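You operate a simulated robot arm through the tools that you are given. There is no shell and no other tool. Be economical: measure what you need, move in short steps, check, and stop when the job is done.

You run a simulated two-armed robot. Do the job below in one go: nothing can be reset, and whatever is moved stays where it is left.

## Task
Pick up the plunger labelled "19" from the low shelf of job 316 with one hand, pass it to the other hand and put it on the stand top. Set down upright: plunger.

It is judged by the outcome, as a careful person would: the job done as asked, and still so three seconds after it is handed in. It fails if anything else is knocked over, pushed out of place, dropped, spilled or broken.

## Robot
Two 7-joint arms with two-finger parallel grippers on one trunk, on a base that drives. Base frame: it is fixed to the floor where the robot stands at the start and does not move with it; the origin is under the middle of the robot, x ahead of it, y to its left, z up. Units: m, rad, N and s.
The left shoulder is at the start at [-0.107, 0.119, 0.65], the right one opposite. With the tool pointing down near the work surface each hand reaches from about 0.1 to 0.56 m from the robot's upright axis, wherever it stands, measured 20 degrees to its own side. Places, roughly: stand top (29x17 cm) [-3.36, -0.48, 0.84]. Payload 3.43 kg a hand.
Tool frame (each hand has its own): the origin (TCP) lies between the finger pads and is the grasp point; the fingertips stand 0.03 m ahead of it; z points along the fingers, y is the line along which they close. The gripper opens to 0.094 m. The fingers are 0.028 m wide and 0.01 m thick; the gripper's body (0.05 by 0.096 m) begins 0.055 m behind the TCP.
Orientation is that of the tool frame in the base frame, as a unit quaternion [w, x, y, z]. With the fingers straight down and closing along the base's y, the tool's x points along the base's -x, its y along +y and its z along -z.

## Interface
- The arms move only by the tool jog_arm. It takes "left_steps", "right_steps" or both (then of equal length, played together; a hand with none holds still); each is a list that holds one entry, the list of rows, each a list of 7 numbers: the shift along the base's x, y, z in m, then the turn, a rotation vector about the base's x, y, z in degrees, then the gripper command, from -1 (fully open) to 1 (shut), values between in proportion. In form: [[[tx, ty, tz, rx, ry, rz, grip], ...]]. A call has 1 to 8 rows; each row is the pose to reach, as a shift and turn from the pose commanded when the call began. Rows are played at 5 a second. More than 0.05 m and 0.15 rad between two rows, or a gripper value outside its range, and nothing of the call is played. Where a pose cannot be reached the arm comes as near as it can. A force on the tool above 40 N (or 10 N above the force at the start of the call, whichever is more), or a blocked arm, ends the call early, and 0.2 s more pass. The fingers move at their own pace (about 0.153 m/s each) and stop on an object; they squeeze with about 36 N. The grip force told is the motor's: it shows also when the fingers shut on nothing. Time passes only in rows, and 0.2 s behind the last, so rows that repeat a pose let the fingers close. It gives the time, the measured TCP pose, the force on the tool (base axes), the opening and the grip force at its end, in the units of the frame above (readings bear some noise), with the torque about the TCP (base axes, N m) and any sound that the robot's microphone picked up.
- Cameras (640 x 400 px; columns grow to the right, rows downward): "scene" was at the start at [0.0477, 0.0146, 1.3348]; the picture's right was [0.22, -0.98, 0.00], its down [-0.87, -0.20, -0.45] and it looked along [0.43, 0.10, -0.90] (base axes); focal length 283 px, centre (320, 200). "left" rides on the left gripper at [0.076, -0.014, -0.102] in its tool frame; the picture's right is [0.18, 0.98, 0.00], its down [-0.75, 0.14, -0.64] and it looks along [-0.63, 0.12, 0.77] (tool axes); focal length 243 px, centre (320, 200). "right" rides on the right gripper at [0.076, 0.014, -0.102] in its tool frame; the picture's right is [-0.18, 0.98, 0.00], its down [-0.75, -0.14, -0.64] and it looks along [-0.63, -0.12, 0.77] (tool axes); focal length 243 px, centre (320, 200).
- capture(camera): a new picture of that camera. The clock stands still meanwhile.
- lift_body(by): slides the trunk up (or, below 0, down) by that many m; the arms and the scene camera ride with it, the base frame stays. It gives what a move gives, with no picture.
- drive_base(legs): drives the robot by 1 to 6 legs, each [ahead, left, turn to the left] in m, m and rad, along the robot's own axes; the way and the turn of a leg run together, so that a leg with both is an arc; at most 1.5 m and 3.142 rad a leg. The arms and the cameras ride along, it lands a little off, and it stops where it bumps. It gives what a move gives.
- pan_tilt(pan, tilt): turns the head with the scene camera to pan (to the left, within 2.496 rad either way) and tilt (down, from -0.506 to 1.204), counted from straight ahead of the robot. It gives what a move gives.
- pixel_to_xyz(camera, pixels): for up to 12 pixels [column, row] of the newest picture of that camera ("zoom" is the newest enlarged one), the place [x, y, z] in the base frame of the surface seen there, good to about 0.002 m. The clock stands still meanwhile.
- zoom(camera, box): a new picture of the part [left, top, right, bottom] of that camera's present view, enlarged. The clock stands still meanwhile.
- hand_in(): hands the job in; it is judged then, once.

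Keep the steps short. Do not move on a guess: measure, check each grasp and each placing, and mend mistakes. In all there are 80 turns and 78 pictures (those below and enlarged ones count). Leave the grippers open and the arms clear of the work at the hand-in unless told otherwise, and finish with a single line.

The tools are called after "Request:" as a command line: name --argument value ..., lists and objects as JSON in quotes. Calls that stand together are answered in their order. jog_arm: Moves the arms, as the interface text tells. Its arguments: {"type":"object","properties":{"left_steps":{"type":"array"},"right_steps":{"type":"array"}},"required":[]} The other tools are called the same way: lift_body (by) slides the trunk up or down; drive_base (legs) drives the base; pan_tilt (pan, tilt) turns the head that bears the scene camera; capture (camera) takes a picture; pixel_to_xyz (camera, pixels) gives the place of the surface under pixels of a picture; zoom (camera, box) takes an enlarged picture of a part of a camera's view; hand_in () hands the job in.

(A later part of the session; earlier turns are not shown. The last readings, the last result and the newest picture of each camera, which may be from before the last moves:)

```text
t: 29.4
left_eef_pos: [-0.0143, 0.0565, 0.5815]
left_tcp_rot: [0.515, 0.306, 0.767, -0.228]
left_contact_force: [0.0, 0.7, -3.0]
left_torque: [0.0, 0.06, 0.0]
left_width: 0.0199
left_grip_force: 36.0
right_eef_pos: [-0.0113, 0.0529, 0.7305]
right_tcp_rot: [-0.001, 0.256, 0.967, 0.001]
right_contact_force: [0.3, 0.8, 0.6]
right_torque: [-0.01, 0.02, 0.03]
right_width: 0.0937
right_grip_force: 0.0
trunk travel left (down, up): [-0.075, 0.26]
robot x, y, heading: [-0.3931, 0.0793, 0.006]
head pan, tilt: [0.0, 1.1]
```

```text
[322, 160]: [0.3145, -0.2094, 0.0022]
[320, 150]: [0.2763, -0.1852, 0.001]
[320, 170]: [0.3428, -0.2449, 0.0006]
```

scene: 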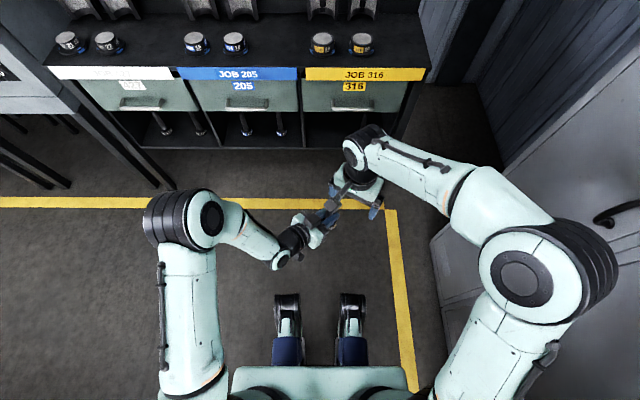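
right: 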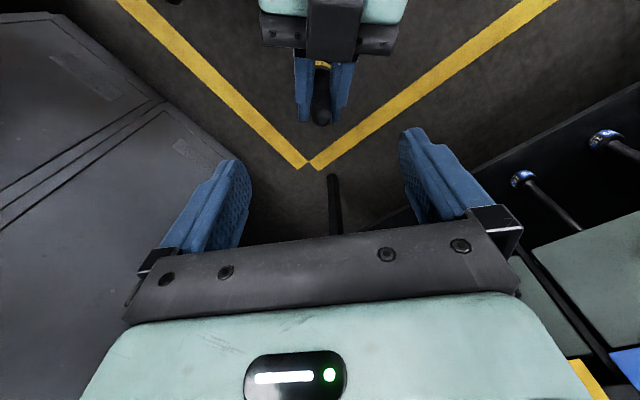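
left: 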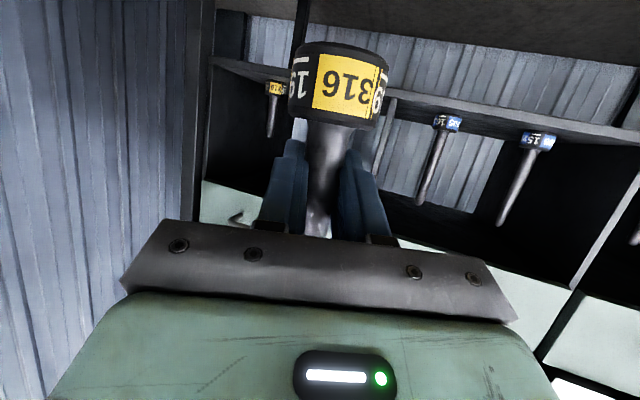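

The stem (322,115) is centred laterally. I'll lower the right hand to z 0.634, so its fingertips stay just above the left fingers.

Request:
jog_arm --right_steps '[[[0.0, 0.002, -0.02, 0, 0, 0, -1], [0, 0.002, -0.04, 0, 0, 0, -1], [0, 0.002, -0.06, 0, 0, 0, -1], [0, 0.002, -0.075, 0, 0, 0, -1], [0, 0.002, -0.085, 0, 0, 0, -1], [0, 0.002, -0.094, 0, 0, 0, -1]]]'

Request:
capture --camera "right"

Request:
zoom --camera "scene" --box '[250, 150, 410, 250]'

```text
t: 30.8
left_eef_pos: [-0.0143, 0.0555, 0.5827]
left_tcp_rot: [0.516, 0.307, 0.767, -0.228]
left_contact_force: [0.2, -0.4, -3.4]
left_torque: [-0.01, -0.01, 0.03]
left_width: 0.0202
left_grip_force: 35.9
right_eef_pos: [-0.0121, 0.0558, 0.6373]
right_tcp_rot: [0.0, 0.256, 0.967, 0.0]
right_contact_force: [0.4, 0.2, -0.1]
right_torque: [-0.02, 0.0, 0.03]
right_width: 0.0941
right_grip_force: 0.1
trunk travel left (down, up): [-0.075, 0.26]
robot x, y, heading: [-0.3946, 0.077, 0.008]
head pan, tilt: [0.0, 1.1]
```

```text
43 pictures are left
```

right: 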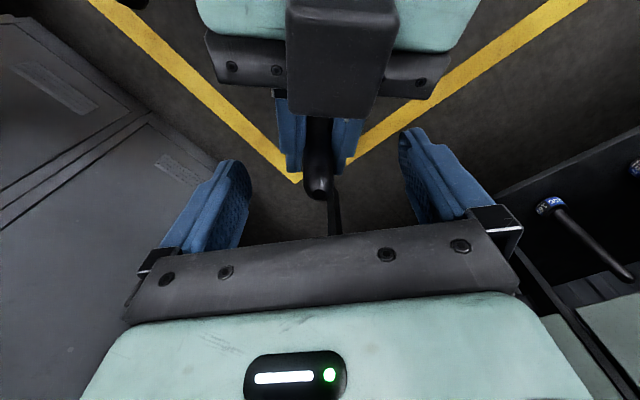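

```text
4.00 times, centred on (330, 200) of scene
```

zoom: 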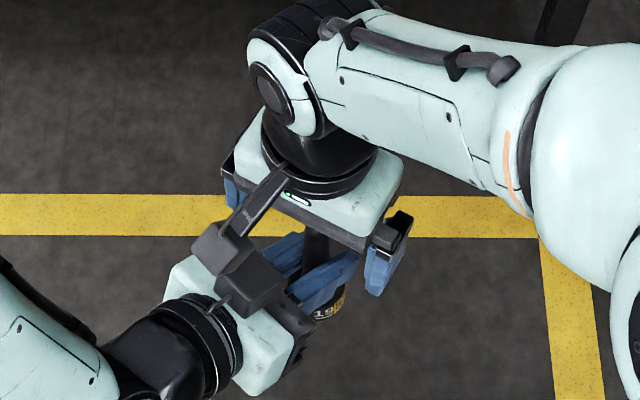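

The stem tip (318,185) is at the right TCP and there is no contact. I'll close the right gripper with the left still holding.

Request:
jog_arm --right_steps '[[[0.0, 0.0, -0.002, 0, 0, 0, -1], [0.0, 0.0, -0.002, 0, 0, 0, 1], [0, 0, -0.002, 0, 0, 0, 1], [0, 0, -0.002, 0, 0, 0, 1], [0, 0, -0.002, 0, 0, 0, 1]]]'

Request:
capture --camera "right"

```text
t: 31.9
left_eef_pos: [-0.0168, 0.0535, 0.5842]
left_tcp_rot: [0.516, 0.31, 0.764, -0.233]
left_contact_force: [-24.0, -25.6, 6.6]
left_torque: [1.16, -0.73, 0.98]
left_width: 0.0198
left_grip_force: 36.0
right_eef_pos: [-0.0107, 0.0612, 0.6367]
right_tcp_rot: [0.003, 0.256, 0.967, 0.006]
right_contact_force: [23.4, 25.6, -10.3]
right_torque: [0.25, -0.54, -1.0]
right_width: 0.0378
right_grip_force: 36.1
trunk travel left (down, up): [-0.075, 0.26]
robot x, y, heading: [-0.395, 0.0784, 0.007]
head pan, tilt: [0.0, 1.1]
```

```text
41 pictures are left
```

right: 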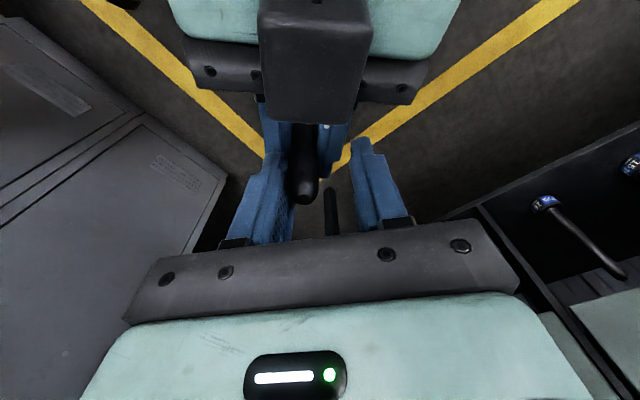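

The right hand's far finger met the left finger (width 0.038, side load about 35 N). I'll open it again, raise 12 mm and recheck.

Request:
jog_arm --right_steps '[[[0.0, 0.0, 0, 0, 0, 0, -1], [0.0, 0.0, 0, 0, 0, 0, -1], [0, 0, 0.0, 0, 0, 0, -1], [0, 0, 0.014, 0, 0, 0, -1], [0, 0, 0.014, 0, 0, 0, -1]]]'

Request:
capture --camera "right"

Request:
capture --camera "left"

```text
t: 33.1
left_eef_pos: [-0.0153, 0.0559, 0.5826]
left_tcp_rot: [0.516, 0.307, 0.767, -0.228]
left_contact_force: [0.1, -0.3, -3.0]
left_torque: [0.02, 0.0, -0.04]
left_width: 0.02
left_grip_force: 35.9
right_eef_pos: [-0.0132, 0.0563, 0.6488]
right_tcp_rot: [0.0, 0.255, 0.967, 0.0]
right_contact_force: [0.5, -0.2, -0.2]
right_torque: [0.02, 0.0, 0.0]
right_width: 0.0938
right_grip_force: 0.1
trunk travel left (down, up): [-0.075, 0.26]
robot x, y, heading: [-0.3926, 0.0776, 0.016]
head pan, tilt: [0.0, 1.1]
```

```text
40 pictures are left
```

right: 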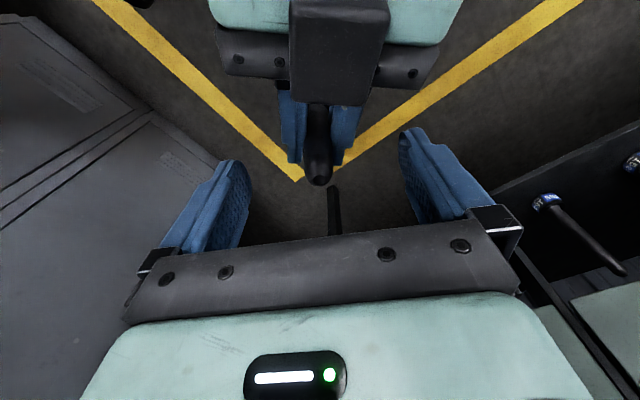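

```text
39 pictures are left
```

left: 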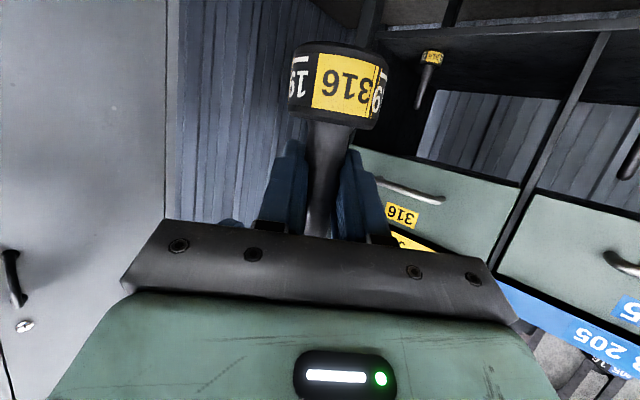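

Request:
pixel_to_xyz --camera "right" --pixels '[[345, 120], [340, 140], [352, 112], [290, 120], [295, 150], [315, 165], [286, 100]]'

```text
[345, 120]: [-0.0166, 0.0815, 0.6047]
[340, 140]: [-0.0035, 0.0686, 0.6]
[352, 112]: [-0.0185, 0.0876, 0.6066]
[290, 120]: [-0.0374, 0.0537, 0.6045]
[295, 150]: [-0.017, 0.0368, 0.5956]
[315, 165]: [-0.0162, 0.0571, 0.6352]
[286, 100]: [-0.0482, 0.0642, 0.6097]
```

Left finger tops reach up to about z 0.607. With the right TCP at 0.645 its tips are at 0.615, which clears them and still covers about 27 mm of stem. Closing there.

Request:
jog_arm --right_steps '[[[0.001, -0.001, -0.004, 0, 0, 0, -1], [0.001, -0.001, -0.004, 0, 0, 0, 0.4], [0.001, -0.001, -0.004, 0, 0, 0, 1], [0.001, -0.001, -0.004, 0, 0, 0, 1], [0.001, -0.001, -0.004, 0, 0, 0, 1]]]'

Request:
capture --camera "right"

```text
t: 34.4
left_eef_pos: [-0.0147, 0.0567, 0.5817]
left_tcp_rot: [0.516, 0.307, 0.767, -0.228]
left_contact_force: [3.5, 4.1, -5.7]
left_torque: [-0.09, 0.04, 0.1]
left_width: 0.02
left_grip_force: 35.8
right_eef_pos: [-0.01, 0.0553, 0.6444]
right_tcp_rot: [0.0, 0.255, 0.967, -0.002]
right_contact_force: [-3.2, -3.4, 2.6]
right_torque: [-0.1, 0.15, -0.06]
right_width: 0.0145
right_grip_force: 36.3
trunk travel left (down, up): [-0.075, 0.26]
robot x, y, heading: [-0.3961, 0.0775, 0.008]
head pan, tilt: [0.0, 1.1]
```

```text
38 pictures are left
```

right: 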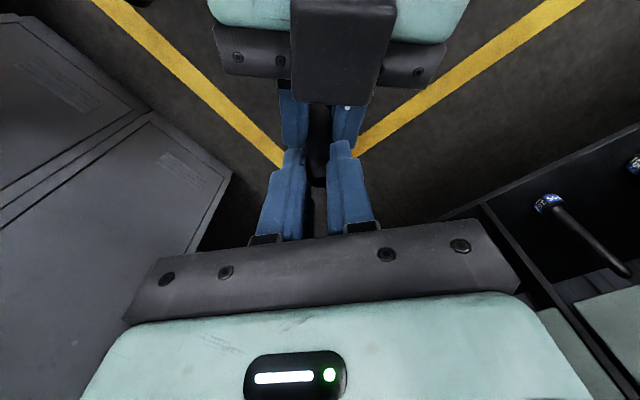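

Right grips the stem at 14.5 mm with only small side forces. I'll now open the left hand in place and check that the right takes the weight.

Request:
jog_arm --left_steps '[[[0, 0, 0, 0, 0, 0, 0.2], [0, 0, 0, 0, 0, 0, -0.5], [0, 0, 0, 0, 0, 0, -1], [0, 0, 0, 0, 0, 0, -1]]]'

Request:
capture --camera "left"

Request:
capture --camera "right"

```text
t: 35.4
left_eef_pos: [-0.0144, 0.057, 0.5823]
left_tcp_rot: [0.516, 0.307, 0.767, -0.228]
left_contact_force: [0.4, 0.2, -0.3]
left_torque: [0.0, -0.02, -0.02]
left_width: 0.0943
left_grip_force: 0.1
right_eef_pos: [-0.0109, 0.0555, 0.6444]
right_tcp_rot: [0.0, 0.256, 0.967, 0.0]
right_contact_force: [-0.5, 0.3, -0.1]
right_torque: [0.02, 0.04, -0.02]
right_width: 0.0145
right_grip_force: 35.7
trunk travel left (down, up): [-0.075, 0.26]
robot x, y, heading: [-0.3941, 0.0778, 0.009]
head pan, tilt: [0.0, 1.1]
```

```text
37 pictures are left
```

left: 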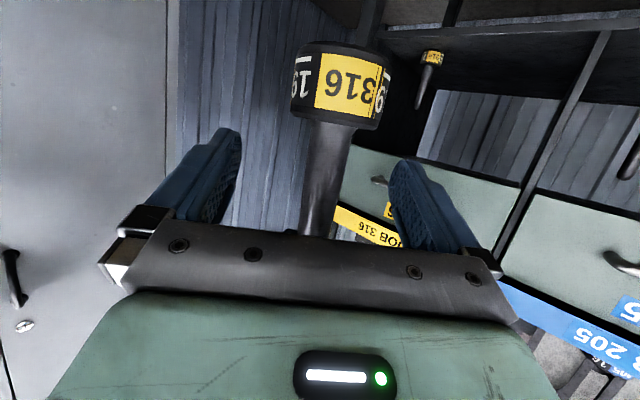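

```text
36 pictures are left
```

right: 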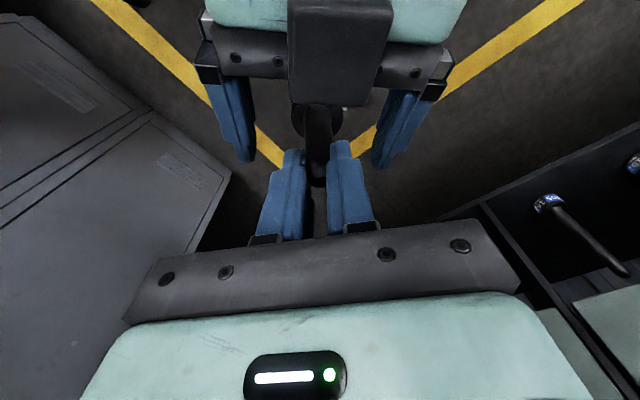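

The plunger stays in the right hand. I'll withdraw the left hand straight back.

Request:
jog_arm --left_steps '[[[-0.02, 0.019, 0, 0, 0, 0, -1], [-0.04, 0.038, 0, 0, 0, 0, -1], [-0.06, 0.057, 0, 0, 0, 0, -1], [-0.08, 0.076, 0, 0, 0, 0, -1], [-0.1, 0.1, 0, 0, 0, 0, -1], [-0.11, 0.14, 0, 0, 0, 0, -1]]]'

Request:
capture --camera "right"

Request:
capture --camera "scene"

Request:
capture --camera "left"

```text
t: 36.8
left_eef_pos: [-0.123, 0.1956, 0.5812]
left_tcp_rot: [0.516, 0.307, 0.766, -0.228]
left_contact_force: [0.3, -0.1, -0.1]
left_torque: [0.0, 0.01, -0.01]
left_width: 0.0939
left_grip_force: 0.1
right_eef_pos: [-0.0109, 0.0565, 0.6442]
right_tcp_rot: [0.0, 0.255, 0.967, 0.0]
right_contact_force: [-0.2, -0.3, -1.0]
right_torque: [0.02, -0.04, 0.03]
right_width: 0.0145
right_grip_force: 36.2
trunk travel left (down, up): [-0.075, 0.26]
robot x, y, heading: [-0.3935, 0.0769, 0.006]
head pan, tilt: [0.0, 1.1]
```

```text
35 pictures are left
```

right: 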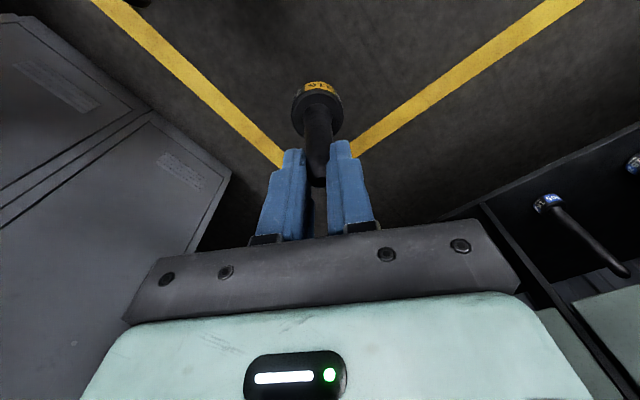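

```text
34 pictures are left
```

scene: 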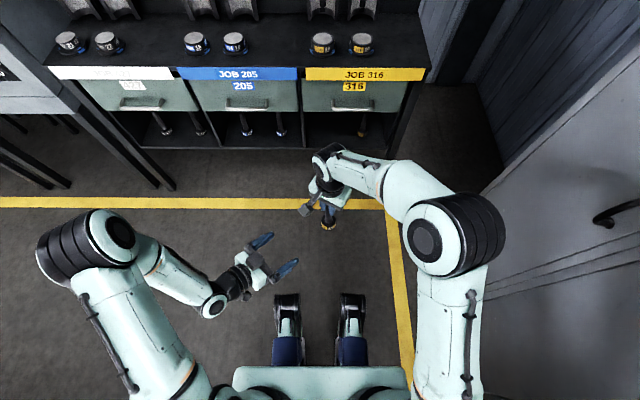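

```text
33 pictures are left
```

left: 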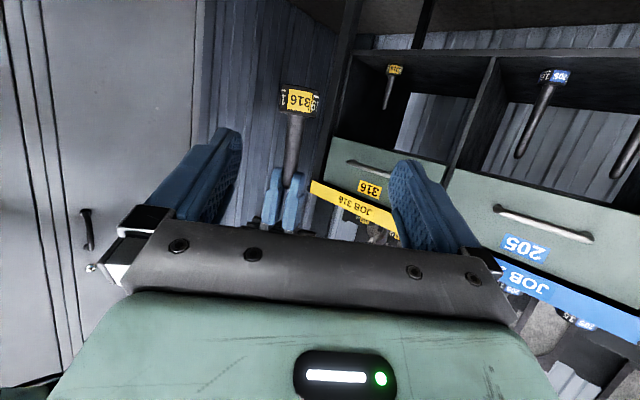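

The hand-over is done: the plunger hangs straight in the right hand and the left is clear. I'll measure my elbow extents before driving.

Request:
pixel_to_xyz --camera "scene" --pixels '[[50, 260], [42, 250], [495, 230], [500, 250], [465, 220], [318, 150], [270, 240], [328, 222]]'

Request:
pixel_to_xyz --camera "left" --pixels '[[284, 98], [316, 100], [298, 114], [291, 160], [300, 92], [290, 185]]'

```text
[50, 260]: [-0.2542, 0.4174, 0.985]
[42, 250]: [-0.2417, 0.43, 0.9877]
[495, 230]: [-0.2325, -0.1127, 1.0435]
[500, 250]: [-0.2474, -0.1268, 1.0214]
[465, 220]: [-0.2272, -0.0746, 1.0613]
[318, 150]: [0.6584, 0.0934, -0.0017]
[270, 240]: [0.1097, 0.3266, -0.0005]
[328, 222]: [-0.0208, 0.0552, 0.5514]
```

```text
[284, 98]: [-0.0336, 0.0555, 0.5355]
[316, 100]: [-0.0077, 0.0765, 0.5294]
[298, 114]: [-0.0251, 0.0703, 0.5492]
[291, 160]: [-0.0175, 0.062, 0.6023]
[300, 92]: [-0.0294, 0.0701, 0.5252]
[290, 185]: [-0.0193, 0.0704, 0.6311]
```

The aisle is clear on both sides (left elbow at y 0.43 against the table at about 0.63; right elbow at −0.13 against the bench at −0.36). I'll drive straight back 1.4 m.

Request:
drive_base --legs '[[-0.7, -0.02, 0], [-0.7, 0, 0]]'

Request:
pan_tilt --pan -2.3 --tilt 0.4

Request:
capture --camera "scene"

Request:
capture --camera "right"

```text
t: 44.0
left_eef_pos: [-1.5199, 0.1614, 0.5819]
left_tcp_rot: [0.518, 0.302, 0.768, -0.225]
left_contact_force: [0.3, -1.2, 0.9]
left_torque: [0.01, -0.01, -0.02]
left_width: 0.0941
left_grip_force: 0.1
right_eef_pos: [-1.4068, 0.0224, 0.6446]
right_tcp_rot: [0.0, 0.251, 0.968, 0.0]
right_contact_force: [-0.6, -0.6, 0.2]
right_torque: [0.04, -0.01, 0.0]
right_width: 0.0144
right_grip_force: 36.1
trunk travel left (down, up): [-0.075, 0.26]
robot x, y, heading: [-1.7907, 0.0419, 0.021]
head pan, tilt: [0.0, 1.1]
```

```text
t: 46.1
left_eef_pos: [-1.5207, 0.1616, 0.5826]
left_tcp_rot: [0.517, 0.303, 0.768, -0.225]
left_contact_force: [0.3, -0.1, -0.2]
left_torque: [-0.04, 0.01, 0.01]
left_width: 0.0939
left_grip_force: 0.1
right_eef_pos: [-1.4072, 0.0226, 0.6437]
right_tcp_rot: [0.001, 0.25, 0.968, -0.001]
right_contact_force: [0.4, 0.5, 0.4]
right_torque: [-0.02, 0.01, 0.02]
right_width: 0.0143
right_grip_force: 35.7
trunk travel left (down, up): [-0.075, 0.26]
robot x, y, heading: [-1.7935, 0.0393, 0.012]
head pan, tilt: [-2.3, 0.4]
```

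```text
32 pictures are left
```

scene: 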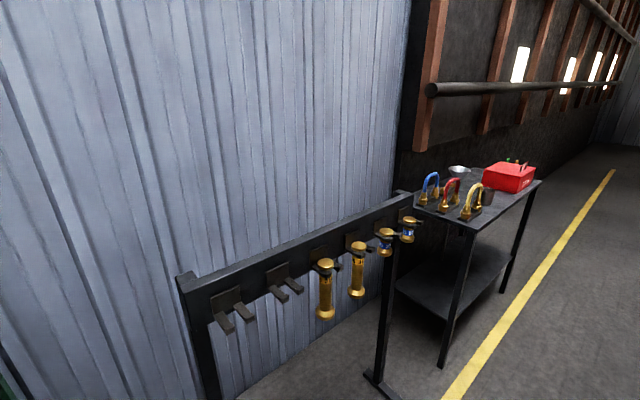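

```text
31 pictures are left
```

right: 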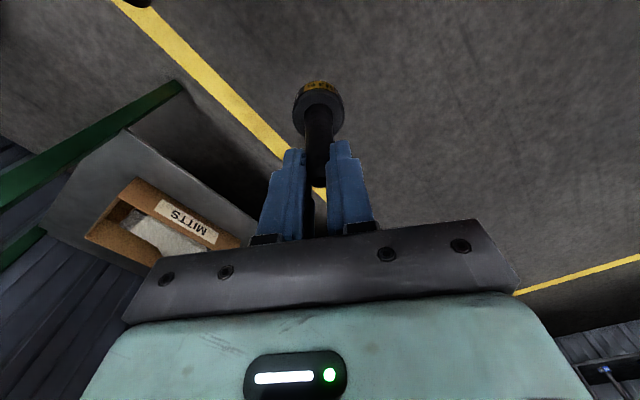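

The stand has padlocks, a tin and a red box, so I need to look closer. I'll drive back beside it, well out in the aisle, then turn right to face it.

Request:
drive_base --legs '[[-0.75, 0.15, 0], [-0.77, 0.15, 0]]'

Request:
drive_base --legs '[[0, 0, -1.58]]'

Request:
pan_tilt --pan 0 --tilt 0.7

Request:
capture --camera "scene"

```text
t: 54.2
left_eef_pos: [-3.0753, 0.4386, 0.5821]
left_tcp_rot: [0.517, 0.303, 0.768, -0.225]
left_contact_force: [-0.1, -0.5, -0.5]
left_torque: [-0.01, -0.03, 0.0]
left_width: 0.094
left_grip_force: 0.0
right_eef_pos: [-2.9618, 0.2987, 0.644]
right_tcp_rot: [0.0, 0.25, 0.968, 0.001]
right_contact_force: [0.1, -0.1, 0.2]
right_torque: [-0.02, 0.01, 0.01]
right_width: 0.0138
right_grip_force: 36.1
trunk travel left (down, up): [-0.075, 0.26]
robot x, y, heading: [-3.3471, 0.3177, 0.024]
head pan, tilt: [-2.3, 0.4]
```

```text
t: 58.5
left_eef_pos: [-3.2354, 0.0415, 0.583]
left_tcp_rot: [0.196, 0.764, 0.314, -0.529]
left_contact_force: [0.0, 0.9, 0.3]
left_torque: [0.0, 0.03, 0.02]
left_width: 0.0941
left_grip_force: 0.1
right_eef_pos: [-3.3773, -0.068, 0.6443]
right_tcp_rot: [0.0, 0.871, 0.491, 0.0]
right_contact_force: [-0.6, -0.1, 0.3]
right_torque: [-0.01, -0.02, -0.01]
right_width: 0.0137
right_grip_force: 36.1
trunk travel left (down, up): [-0.075, 0.26]
robot x, y, heading: [-3.3456, 0.3157, -1.593]
head pan, tilt: [-2.3, 0.4]
```

```text
t: 60.7
left_eef_pos: [-3.2358, 0.0424, 0.5826]
left_tcp_rot: [0.196, 0.764, 0.314, -0.528]
left_contact_force: [0.1, 0.0, 0.3]
left_torque: [-0.02, -0.01, 0.04]
left_width: 0.0941
left_grip_force: 0.1
right_eef_pos: [-3.3787, -0.0664, 0.6445]
right_tcp_rot: [0.001, 0.871, 0.491, 0.0]
right_contact_force: [0.0, -0.5, 0.0]
right_torque: [0.0, 0.01, 0.01]
right_width: 0.0137
right_grip_force: 36.3
trunk travel left (down, up): [-0.075, 0.26]
robot x, y, heading: [-3.3516, 0.3192, -1.588]
head pan, tilt: [0.0, 0.7]
```

```text
30 pictures are left
```

scene: 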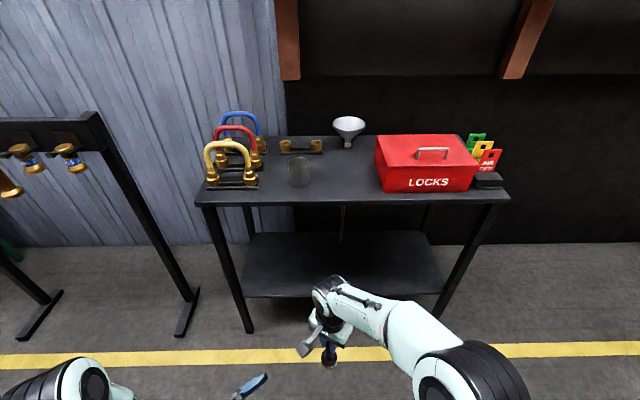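

The right grip width crept from 14.5 to 13.7 mm, so I'll check for slip and measure the stand top.

Request:
capture --camera "right"

Request:
zoom --camera "scene" --box '[190, 90, 510, 290]'

Request:
pixel_to_xyz --camera "scene" --pixels '[[205, 195], [330, 198], [500, 195], [298, 170], [298, 185], [345, 140], [300, 147], [380, 190], [375, 150], [340, 175], [255, 180], [350, 165]]'

```text
29 pictures are left
```

right: 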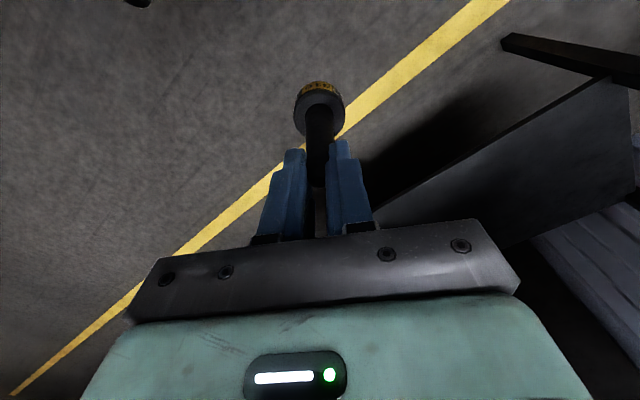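

```text
2.00 times, centred on (350, 190) of scene
```

zoom: 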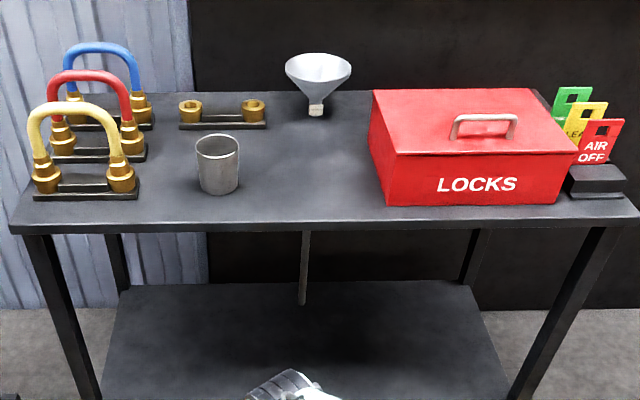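

```text
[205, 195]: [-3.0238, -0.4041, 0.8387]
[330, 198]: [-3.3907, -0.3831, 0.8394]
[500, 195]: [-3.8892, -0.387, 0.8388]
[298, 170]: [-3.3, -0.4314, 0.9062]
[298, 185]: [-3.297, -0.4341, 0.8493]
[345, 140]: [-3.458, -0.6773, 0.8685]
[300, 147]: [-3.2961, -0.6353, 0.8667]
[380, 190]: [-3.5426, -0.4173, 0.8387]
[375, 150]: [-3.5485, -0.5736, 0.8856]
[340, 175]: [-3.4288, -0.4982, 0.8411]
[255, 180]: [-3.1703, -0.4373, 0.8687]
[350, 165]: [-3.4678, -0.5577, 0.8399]
```

Request:
pixel_to_xyz --camera "right" --pixels '[[318, 115], [319, 88], [302, 112], [336, 112], [318, 130], [316, 178]]'

Request:
zoom --camera "right" --box '[240, 60, 400, 210]'

```text
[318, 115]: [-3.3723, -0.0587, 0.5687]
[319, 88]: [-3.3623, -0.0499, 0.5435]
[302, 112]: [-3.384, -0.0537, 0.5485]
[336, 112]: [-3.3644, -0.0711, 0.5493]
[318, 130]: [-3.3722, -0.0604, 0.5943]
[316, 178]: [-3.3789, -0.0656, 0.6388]
```

```text
2.67 times, centred on (320, 135) of right
```

zoom: 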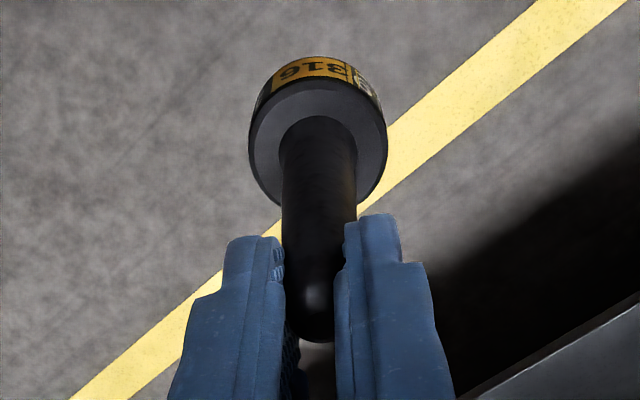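

No significant slip: about 24 mm of stem is still engaged and the width is now steady. The stand surface is z 0.84; the free spot is around (−3.43, −0.48), between the tin at x −3.30 and the red box at x −3.54. I'll raise the trunk fully here, away from the stand, then look down.

Request:
lift_body --by 0.26

Request:
pan_tilt --pan 0 --tilt 1.0

Request:
capture --camera "scene"

Request:
capture --camera "right"

```text
t: 63.3
left_eef_pos: [-3.2353, 0.011, 0.8546]
left_tcp_rot: [0.211, 0.759, 0.302, -0.536]
left_contact_force: [0.0, -0.7, -0.5]
left_torque: [-0.03, 0.0, 0.02]
left_width: 0.0939
left_grip_force: 0.0
right_eef_pos: [-3.3781, -0.0659, 0.9037]
right_tcp_rot: [0.0, 0.871, 0.491, -0.001]
right_contact_force: [1.2, 0.8, -3.0]
right_torque: [-0.01, -0.02, -0.02]
right_width: 0.0139
right_grip_force: 35.8
trunk travel left (down, up): [-0.335, 0.0]
robot x, y, heading: [-3.347, 0.3155, -1.597]
head pan, tilt: [0.0, 0.7]
```

```text
t: 64.1
left_eef_pos: [-3.2353, 0.0096, 0.8554]
left_tcp_rot: [0.211, 0.759, 0.302, -0.537]
left_contact_force: [0.2, -0.2, -0.9]
left_torque: [-0.04, -0.02, -0.02]
left_width: 0.094
left_grip_force: 0.1
right_eef_pos: [-3.3784, -0.0673, 0.9042]
right_tcp_rot: [0.0, 0.871, 0.491, 0.0]
right_contact_force: [-0.3, 0.1, -2.6]
right_torque: [-0.04, -0.01, 0.01]
right_width: 0.0137
right_grip_force: 36.3
trunk travel left (down, up): [-0.335, 0.0]
robot x, y, heading: [-3.3433, 0.3171, -1.589]
head pan, tilt: [0.0, 1.0]
```

```text
26 pictures are left
```

scene: 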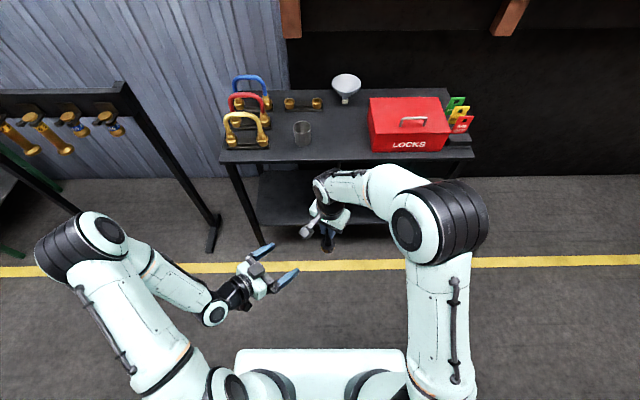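

```text
25 pictures are left
```

right: 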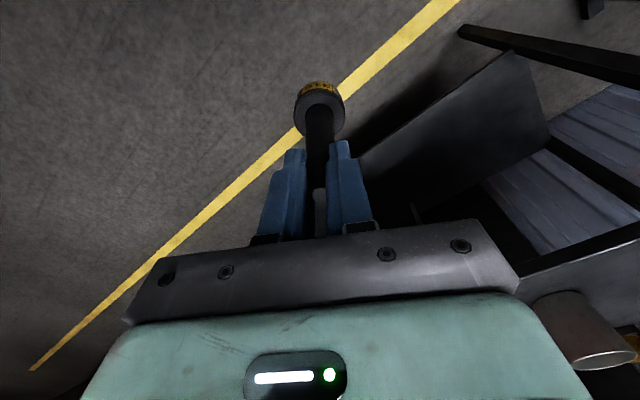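

Holding steady (reading about 0.3 kg). I'll raise the right hand 10 cm and reach it forward, and raise the left hand above the table's level too.

Request:
jog_arm --left_steps '[[[0.0, 0.0, 0.015, 0, 0, 0, -1], [0.0, 0.0, 0.03, 0, 0, 0, -1], [0.0, 0.0, 0.045, 0, 0, 0, -1], [0, 0, 0.06, 0, 0, 0, -1], [0, 0, 0.075, 0, 0, 0, -1], [0, 0, 0.09, 0, 0, 0, -1], [0, 0, 0.09, 0, 0, 0, -1], [0, 0, 0.09, 0, 0, 0, -1]]]' --right_steps '[[[0.0, 0.0, 0.02, 0, 0, 0, 1], [0.0, 0.0, 0.04, 0, 0, 0, 1], [0.0, 0.0, 0.06, 0, 0, 0, 1], [0, -0.01, 0.08, 0, 0, 0, 1], [0, -0.025, 0.1, 0, 0, 0, 1], [0, -0.045, 0.11, 0, 0, 0, 1], [0, -0.065, 0.11, 0, 0, 0, 1], [0, -0.08, 0.11, 0, 0, 0, 1]]]'

Request:
capture --camera "scene"

```text
t: 65.9
left_eef_pos: [-3.2232, -0.0231, 0.9388]
left_tcp_rot: [0.212, 0.759, 0.303, -0.536]
left_contact_force: [-0.4, 0.4, 0.2]
left_torque: [-0.04, 0.02, -0.03]
left_width: 0.094
left_grip_force: 0.0
left hand out of reach, approached as far as the arm can: row 1, 2, 3, 4, 5, 6, 7, 8
right_eef_pos: [-3.3799, -0.1489, 1.0127]
right_tcp_rot: [0.0, 0.871, 0.49, 0.0]
right_contact_force: [0.0, -0.4, -3.7]
right_torque: [-0.01, -0.03, -0.04]
right_width: 0.0136
right_grip_force: 35.8
trunk travel left (down, up): [-0.335, 0.0]
robot x, y, heading: [-3.3479, 0.3159, -1.594]
head pan, tilt: [0.0, 1.0]
```

```text
24 pictures are left
```

scene: 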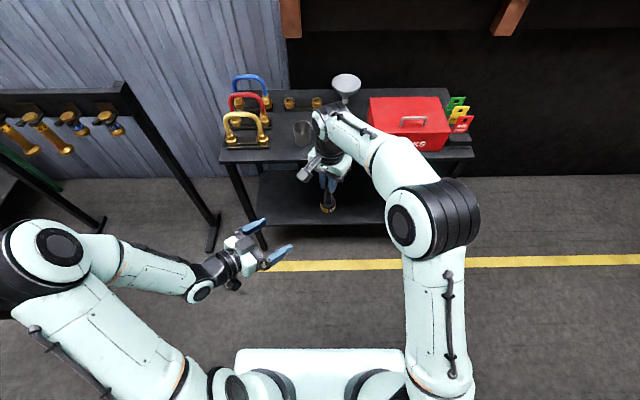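

The right hand holds the plunger at z 1.01, so its bottom is near 0.88. The left hand is too far forward, so I'll pull it back towards me.

Request:
jog_arm --left_steps '[[[0.005, 0.02, -0.005, 0, 0, 0, -1], [0.01, 0.04, -0.01, 0, 0, 0, -1], [0.015, 0.06, -0.015, 0, 0, 0, -1], [0.02, 0.08, -0.02, 0, 0, 0, -1], [0.025, 0.1, -0.025, 0, 0, 0, -1], [0.03, 0.12, -0.03, 0, 0, 0, -1]]]'

Request:
capture --camera "scene"

```text
t: 67.3
left_eef_pos: [-3.1501, 0.053, 0.879]
left_tcp_rot: [0.211, 0.759, 0.302, -0.537]
left_contact_force: [-0.2, -0.1, 0.4]
left_torque: [0.02, -0.01, 0.0]
left_width: 0.0938
left_grip_force: 0.1
left hand out of reach, approached as far as the arm can: row 1, 2, 3, 4, 5, 6
right_eef_pos: [-3.3781, -0.1478, 1.0138]
right_tcp_rot: [0.0, 0.871, 0.491, 0.001]
right_contact_force: [0.3, 1.4, -2.8]
right_torque: [-0.01, -0.01, -0.01]
right_width: 0.0136
right_grip_force: 36.2
trunk travel left (down, up): [-0.335, 0.0]
robot x, y, heading: [-3.3442, 0.3153, -1.594]
head pan, tilt: [0.0, 1.0]
```

```text
23 pictures are left
```

scene: 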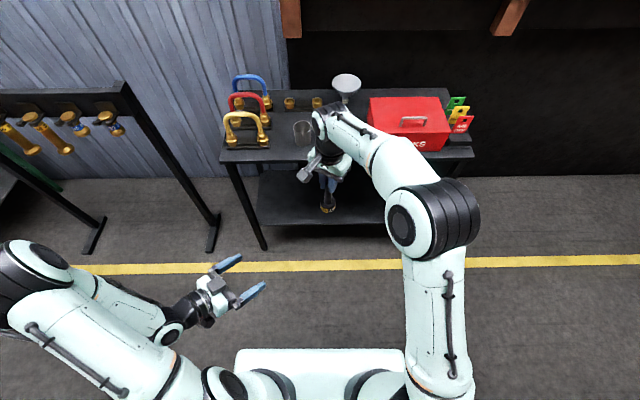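

The left hand is clear. I'll sidestep right 4.5 cm first, so the plunger passes well clear of the tin, then move 20 cm forward and check.

Request:
drive_base --legs '[[0, -0.045, 0], [0.2, 0, 0]]'

Request:
capture --camera "scene"

```text
t: 69.6
left_eef_pos: [-3.2011, -0.145, 0.8788]
left_tcp_rot: [0.21, 0.759, 0.301, -0.537]
left_contact_force: [-0.4, 0.7, -0.2]
left_torque: [0.0, -0.01, -0.02]
left_width: 0.0941
left_grip_force: 0.0
right_eef_pos: [-3.4289, -0.3464, 1.0126]
right_tcp_rot: [0.0, 0.871, 0.49, 0.0]
right_contact_force: [-0.5, -0.4, -3.8]
right_torque: [0.0, -0.02, 0.03]
right_width: 0.0139
right_grip_force: 36.3
trunk travel left (down, up): [-0.335, 0.0]
robot x, y, heading: [-3.3961, 0.1164, -1.592]
head pan, tilt: [0.0, 1.0]
```

```text
22 pictures are left
```

scene: 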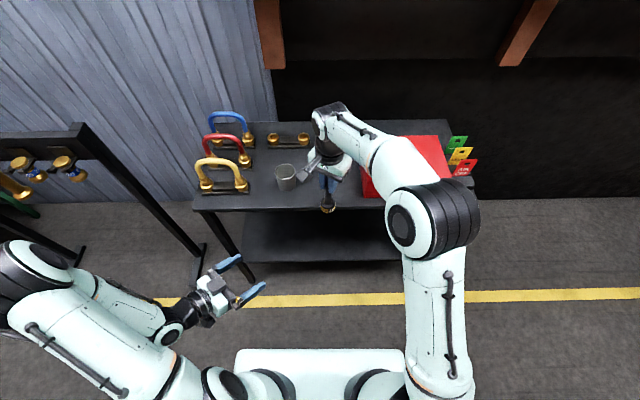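

On track, with the plunger at x −3.43. Another 13 cm forward brings it over the free spot.

Request:
drive_base --legs '[[0.13, 0, 0]]'

Request:
capture --camera "scene"

Request:
capture --camera "right"

```text
t: 70.9
left_eef_pos: [-3.204, -0.2708, 0.8786]
left_tcp_rot: [0.21, 0.76, 0.301, -0.537]
left_contact_force: [0.2, -0.3, -0.5]
left_torque: [-0.01, 0.01, 0.0]
left_width: 0.0938
left_grip_force: 0.0
right_eef_pos: [-3.4319, -0.4716, 1.0125]
right_tcp_rot: [0.0, 0.871, 0.491, -0.001]
right_contact_force: [-0.3, -0.4, -3.3]
right_torque: [0.0, 0.03, -0.01]
right_width: 0.0136
right_grip_force: 36.2
trunk travel left (down, up): [-0.335, 0.0]
robot x, y, heading: [-3.4039, -0.0117, -1.594]
head pan, tilt: [0.0, 1.0]
```

```text
21 pictures are left
```

scene: 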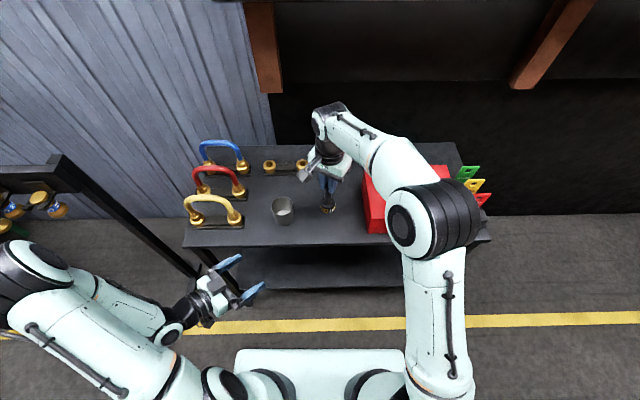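

```text
20 pictures are left
```

right: 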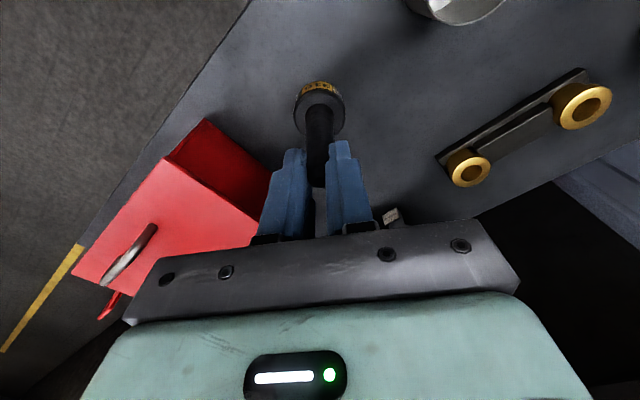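

Over the free spot. I'll measure the plunger's head and the surface beneath before lowering.

Request:
pixel_to_xyz --camera "right" --pixels '[[302, 112], [336, 112], [318, 132], [319, 88], [340, 60], [270, 120], [316, 178]]'

Request:
zoom --camera "scene" --box '[250, 130, 410, 250]'

Request:
pixel_to_xyz --camera "zoom" --pixels '[[312, 320], [312, 300], [290, 318], [334, 318], [312, 340], [312, 280], [290, 300], [330, 300]]'

```text
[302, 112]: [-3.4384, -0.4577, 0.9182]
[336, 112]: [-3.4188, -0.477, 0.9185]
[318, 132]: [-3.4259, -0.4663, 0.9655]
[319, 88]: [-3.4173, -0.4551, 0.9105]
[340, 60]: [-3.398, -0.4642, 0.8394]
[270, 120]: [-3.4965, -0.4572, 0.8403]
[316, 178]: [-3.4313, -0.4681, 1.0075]
```

```text
3.33 times, centred on (330, 190) of scene
```

zoom: 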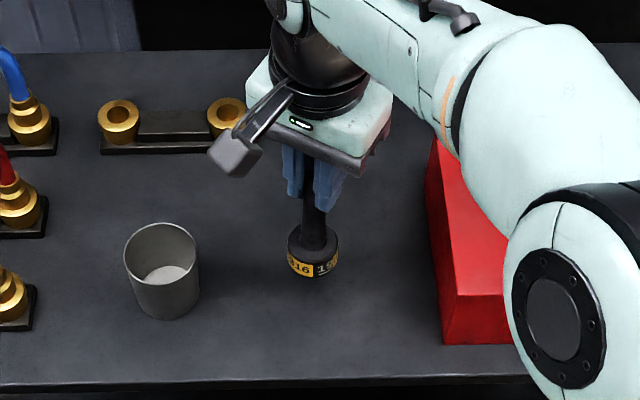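

```text
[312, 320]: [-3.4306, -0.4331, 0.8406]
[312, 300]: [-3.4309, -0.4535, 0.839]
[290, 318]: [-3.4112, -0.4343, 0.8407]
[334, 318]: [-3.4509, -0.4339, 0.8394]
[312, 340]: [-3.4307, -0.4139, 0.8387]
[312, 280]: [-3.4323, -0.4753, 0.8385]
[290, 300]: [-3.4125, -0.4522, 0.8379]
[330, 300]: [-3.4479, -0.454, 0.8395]
```

The stem tip is at 1.0075, so the bottom should be near 0.884, about 44 mm above the top. I'll lower 40 mm first.

Request:
jog_arm --right_steps '[[[0, 0, -0.012, 0, 0, 0, 1], [0, 0, -0.024, 0, 0, 0, 1], [0, 0, -0.034, 0, 0, 0, 1], [0, 0, -0.04, 0, 0, 0, 1], [0, 0, -0.04, 0, 0, 0, 1]]]'

Request:
zoom --camera "scene" --box '[280, 160, 380, 240]'

```text
t: 72.1
left_eef_pos: [-3.204, -0.2723, 0.8794]
left_tcp_rot: [0.21, 0.759, 0.301, -0.537]
left_contact_force: [0.2, -0.3, 0.1]
left_torque: [-0.01, 0.0, 0.0]
left_width: 0.094
left_grip_force: 0.0
right_eef_pos: [-3.4333, -0.4713, 0.973]
right_tcp_rot: [-0.002, 0.872, 0.49, 0.001]
right_contact_force: [-0.3, 0.3, -2.9]
right_torque: [-0.03, 0.02, 0.0]
right_width: 0.0137
right_grip_force: 36.1
trunk travel left (down, up): [-0.335, 0.0]
robot x, y, heading: [-3.3992, -0.0057, -1.595]
head pan, tilt: [0.0, 1.0]
```

```text
5.00 times, centred on (330, 200) of scene
```

zoom: 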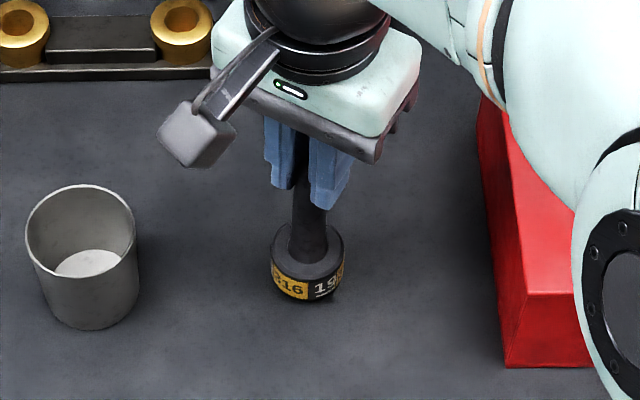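

Very close now and still carrying the full weight (−2.9 N). I'll lower 5 mm more in small steps.

Request:
jog_arm --right_steps '[[[0, 0, -0.002, 0, 0, 0, 1], [0, 0, -0.004, 0, 0, 0, 1], [0, 0, -0.005, 0, 0, 0, 1], [0, 0, -0.005, 0, 0, 0, 1]]]'

```text
t: 73.1
left_eef_pos: [-3.2041, -0.2717, 0.8791]
left_tcp_rot: [0.21, 0.76, 0.301, -0.536]
left_contact_force: [-0.2, 0.0, 0.4]
left_torque: [-0.01, -0.01, -0.01]
left_width: 0.0939
left_grip_force: 0.0
right_eef_pos: [-3.4303, -0.4713, 0.9677]
right_tcp_rot: [0.0, 0.872, 0.49, 0.0]
right_contact_force: [0.8, -0.6, -3.7]
right_torque: [-0.02, 0.01, 0.0]
right_width: 0.0137
right_grip_force: 36.1
trunk travel left (down, up): [-0.335, 0.0]
robot x, y, heading: [-3.4021, -0.0093, -1.591]
head pan, tilt: [0.0, 1.0]
```

Not touching yet; another 4 mm in 1 mm steps.

Request:
jog_arm --right_steps '[[[0, 0, -0.001, 0, 0, 0, 1], [0, 0, -0.002, 0, 0, 0, 1], [0, 0, -0.003, 0, 0, 0, 1], [0, 0, -0.004, 0, 0, 0, 1], [0, 0, -0.004, 0, 0, 0, 1]]]'

Request:
zoom --camera "scene" --box '[300, 180, 360, 230]'

```text
t: 74.3
left_eef_pos: [-3.2042, -0.2724, 0.8791]
left_tcp_rot: [0.211, 0.759, 0.301, -0.537]
left_contact_force: [0.1, 0.2, 0.6]
left_torque: [-0.03, -0.01, 0.04]
left_width: 0.094
left_grip_force: 0.0
right_eef_pos: [-3.4325, -0.4726, 0.9656]
right_tcp_rot: [0.001, 0.871, 0.491, -0.001]
right_contact_force: [-2.2, 2.3, 10.3]
right_torque: [0.01, 0.11, -0.01]
right_width: 0.0138
right_grip_force: 36.2
trunk travel left (down, up): [-0.335, 0.0]
robot x, y, heading: [-3.4004, -0.0058, -1.598]
head pan, tilt: [0.0, 1.0]
```

```text
8.00 times, centred on (330, 205) of scene
```

zoom: 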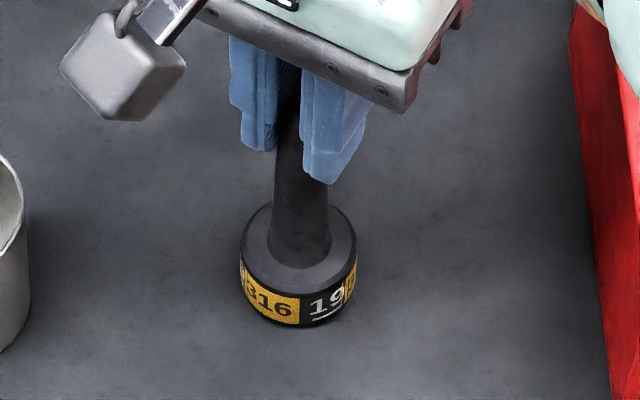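

The plunger is on the surface (+10 N). I'll ease the pressure slightly and open the fingers.

Request:
jog_arm --right_steps '[[[0, 0, 0.001, 0, 0, 0, 1], [0, 0, 0.001, 0, 0, 0, 0.6], [0, 0, 0.001, 0, 0, 0, 0.3], [0, 0, 0.001, 0, 0, 0, -0.2], [0, 0, 0.001, 0, 0, 0, -1], [0, 0, 0.001, 0, 0, 0, -1]]]'

Request:
capture --camera "right"

Request:
zoom --camera "scene" --box '[290, 170, 370, 230]'

```text
t: 75.7
left_eef_pos: [-3.2038, -0.2726, 0.8802]
left_tcp_rot: [0.21, 0.759, 0.301, -0.538]
left_contact_force: [0.4, 0.1, -0.3]
left_torque: [-0.01, 0.02, 0.0]
left_width: 0.0939
left_grip_force: 0.1
right_eef_pos: [-3.432, -0.4726, 0.9663]
right_tcp_rot: [0.0, 0.871, 0.49, 0.0]
right_contact_force: [0.2, 0.0, -0.7]
right_torque: [0.03, 0.02, 0.02]
right_width: 0.0938
right_grip_force: 0.1
trunk travel left (down, up): [-0.335, 0.0]
robot x, y, heading: [-3.4019, -0.0088, -1.594]
head pan, tilt: [0.0, 1.0]
```

```text
16 pictures are left
```

right: 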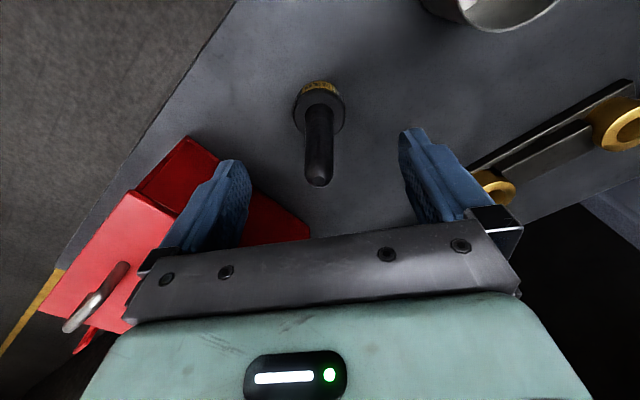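

```text
6.67 times, centred on (330, 200) of scene
```

zoom: 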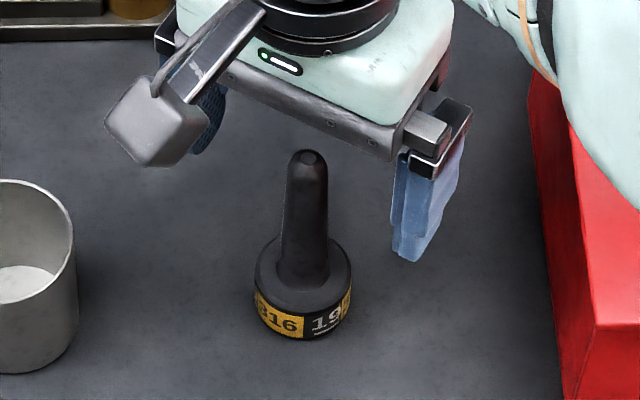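

It stands upright and free. I'll lift the hand straight up, then back the base away.

Request:
jog_arm --right_steps '[[[0, 0, 0.012, 0, 0, 0, -1], [0, 0, 0.024, 0, 0, 0, -1], [0, 0, 0.036, 0, 0, 0, -1], [0, 0, 0.048, 0, 0, 0, -1], [0, 0, 0.06, 0, 0, 0, -1], [0, 0, 0.07, 0, 0, 0, -1], [0, 0, 0.07, 0, 0, 0, -1]]]'

```text
t: 77.3
left_eef_pos: [-3.2039, -0.2723, 0.8797]
left_tcp_rot: [0.21, 0.759, 0.301, -0.537]
left_contact_force: [0.1, -0.1, -0.8]
left_torque: [0.0, 0.03, -0.01]
left_width: 0.0941
left_grip_force: 0.0
right_eef_pos: [-3.4319, -0.4727, 1.0345]
right_tcp_rot: [0.0, 0.871, 0.491, 0.0]
right_contact_force: [-0.1, 0.6, 0.4]
right_torque: [0.05, -0.01, -0.03]
right_width: 0.094
right_grip_force: 0.0
trunk travel left (down, up): [-0.335, 0.0]
robot x, y, heading: [-3.4033, -0.0074, -1.595]
head pan, tilt: [0.0, 1.0]
```

The fingertips are at 1.004, above the stem tip at 0.963. I'll drive straight back 0.35 m and check the stand.

Request:
drive_base --legs '[[-0.35, 0, 0]]'

Request:
pan_tilt --pan 0 --tilt 0.75

Request:
capture --camera "scene"

Request:
zoom --camera "scene" --box '[240, 130, 440, 255]'

```text
t: 79.6
left_eef_pos: [-3.196, 0.0771, 0.8794]
left_tcp_rot: [0.211, 0.759, 0.303, -0.537]
left_contact_force: [-0.1, 0.0, 0.0]
left_torque: [0.03, -0.02, -0.01]
left_width: 0.0941
left_grip_force: 0.0
right_eef_pos: [-3.4227, -0.1247, 1.0356]
right_tcp_rot: [0.001, 0.871, 0.491, 0.0]
right_contact_force: [-0.2, 0.6, -0.2]
right_torque: [0.0, -0.03, -0.03]
right_width: 0.094
right_grip_force: 0.1
trunk travel left (down, up): [-0.335, 0.0]
robot x, y, heading: [-3.3934, 0.3416, -1.595]
head pan, tilt: [0.0, 1.0]
```

```text
t: 80.3
left_eef_pos: [-3.1955, 0.0771, 0.8784]
left_tcp_rot: [0.211, 0.759, 0.302, -0.537]
left_contact_force: [-0.4, 0.0, 0.2]
left_torque: [-0.01, 0.0, -0.02]
left_width: 0.0942
left_grip_force: 0.1
right_eef_pos: [-3.4225, -0.1227, 1.0343]
right_tcp_rot: [0.0, 0.871, 0.491, 0.0]
right_contact_force: [0.8, -0.8, -0.4]
right_torque: [0.01, -0.01, 0.02]
right_width: 0.0942
right_grip_force: 0.1
trunk travel left (down, up): [-0.335, 0.0]
robot x, y, heading: [-3.3946, 0.3412, -1.595]
head pan, tilt: [0.0, 0.75]
```

```text
14 pictures are left
```

scene: 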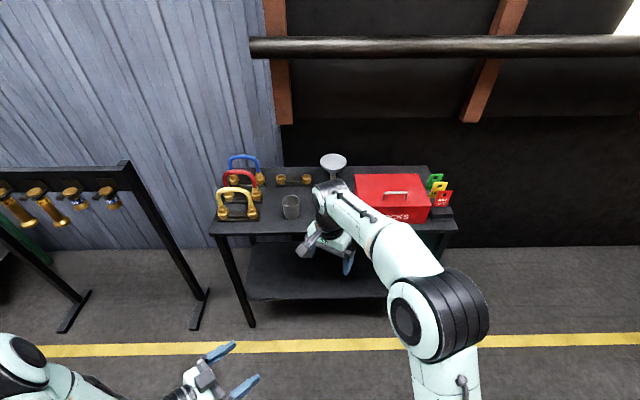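

```text
3.20 times, centred on (340, 192) of scene
```

zoom: 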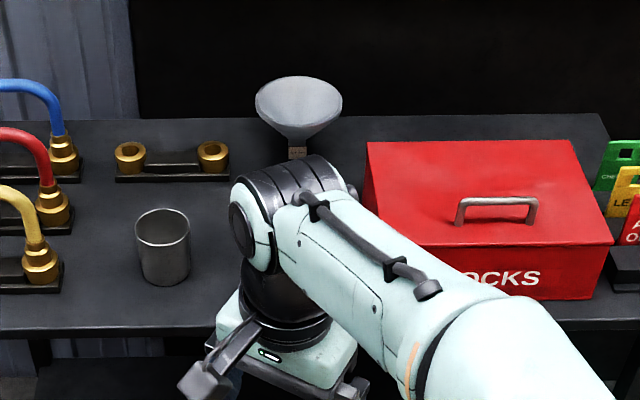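

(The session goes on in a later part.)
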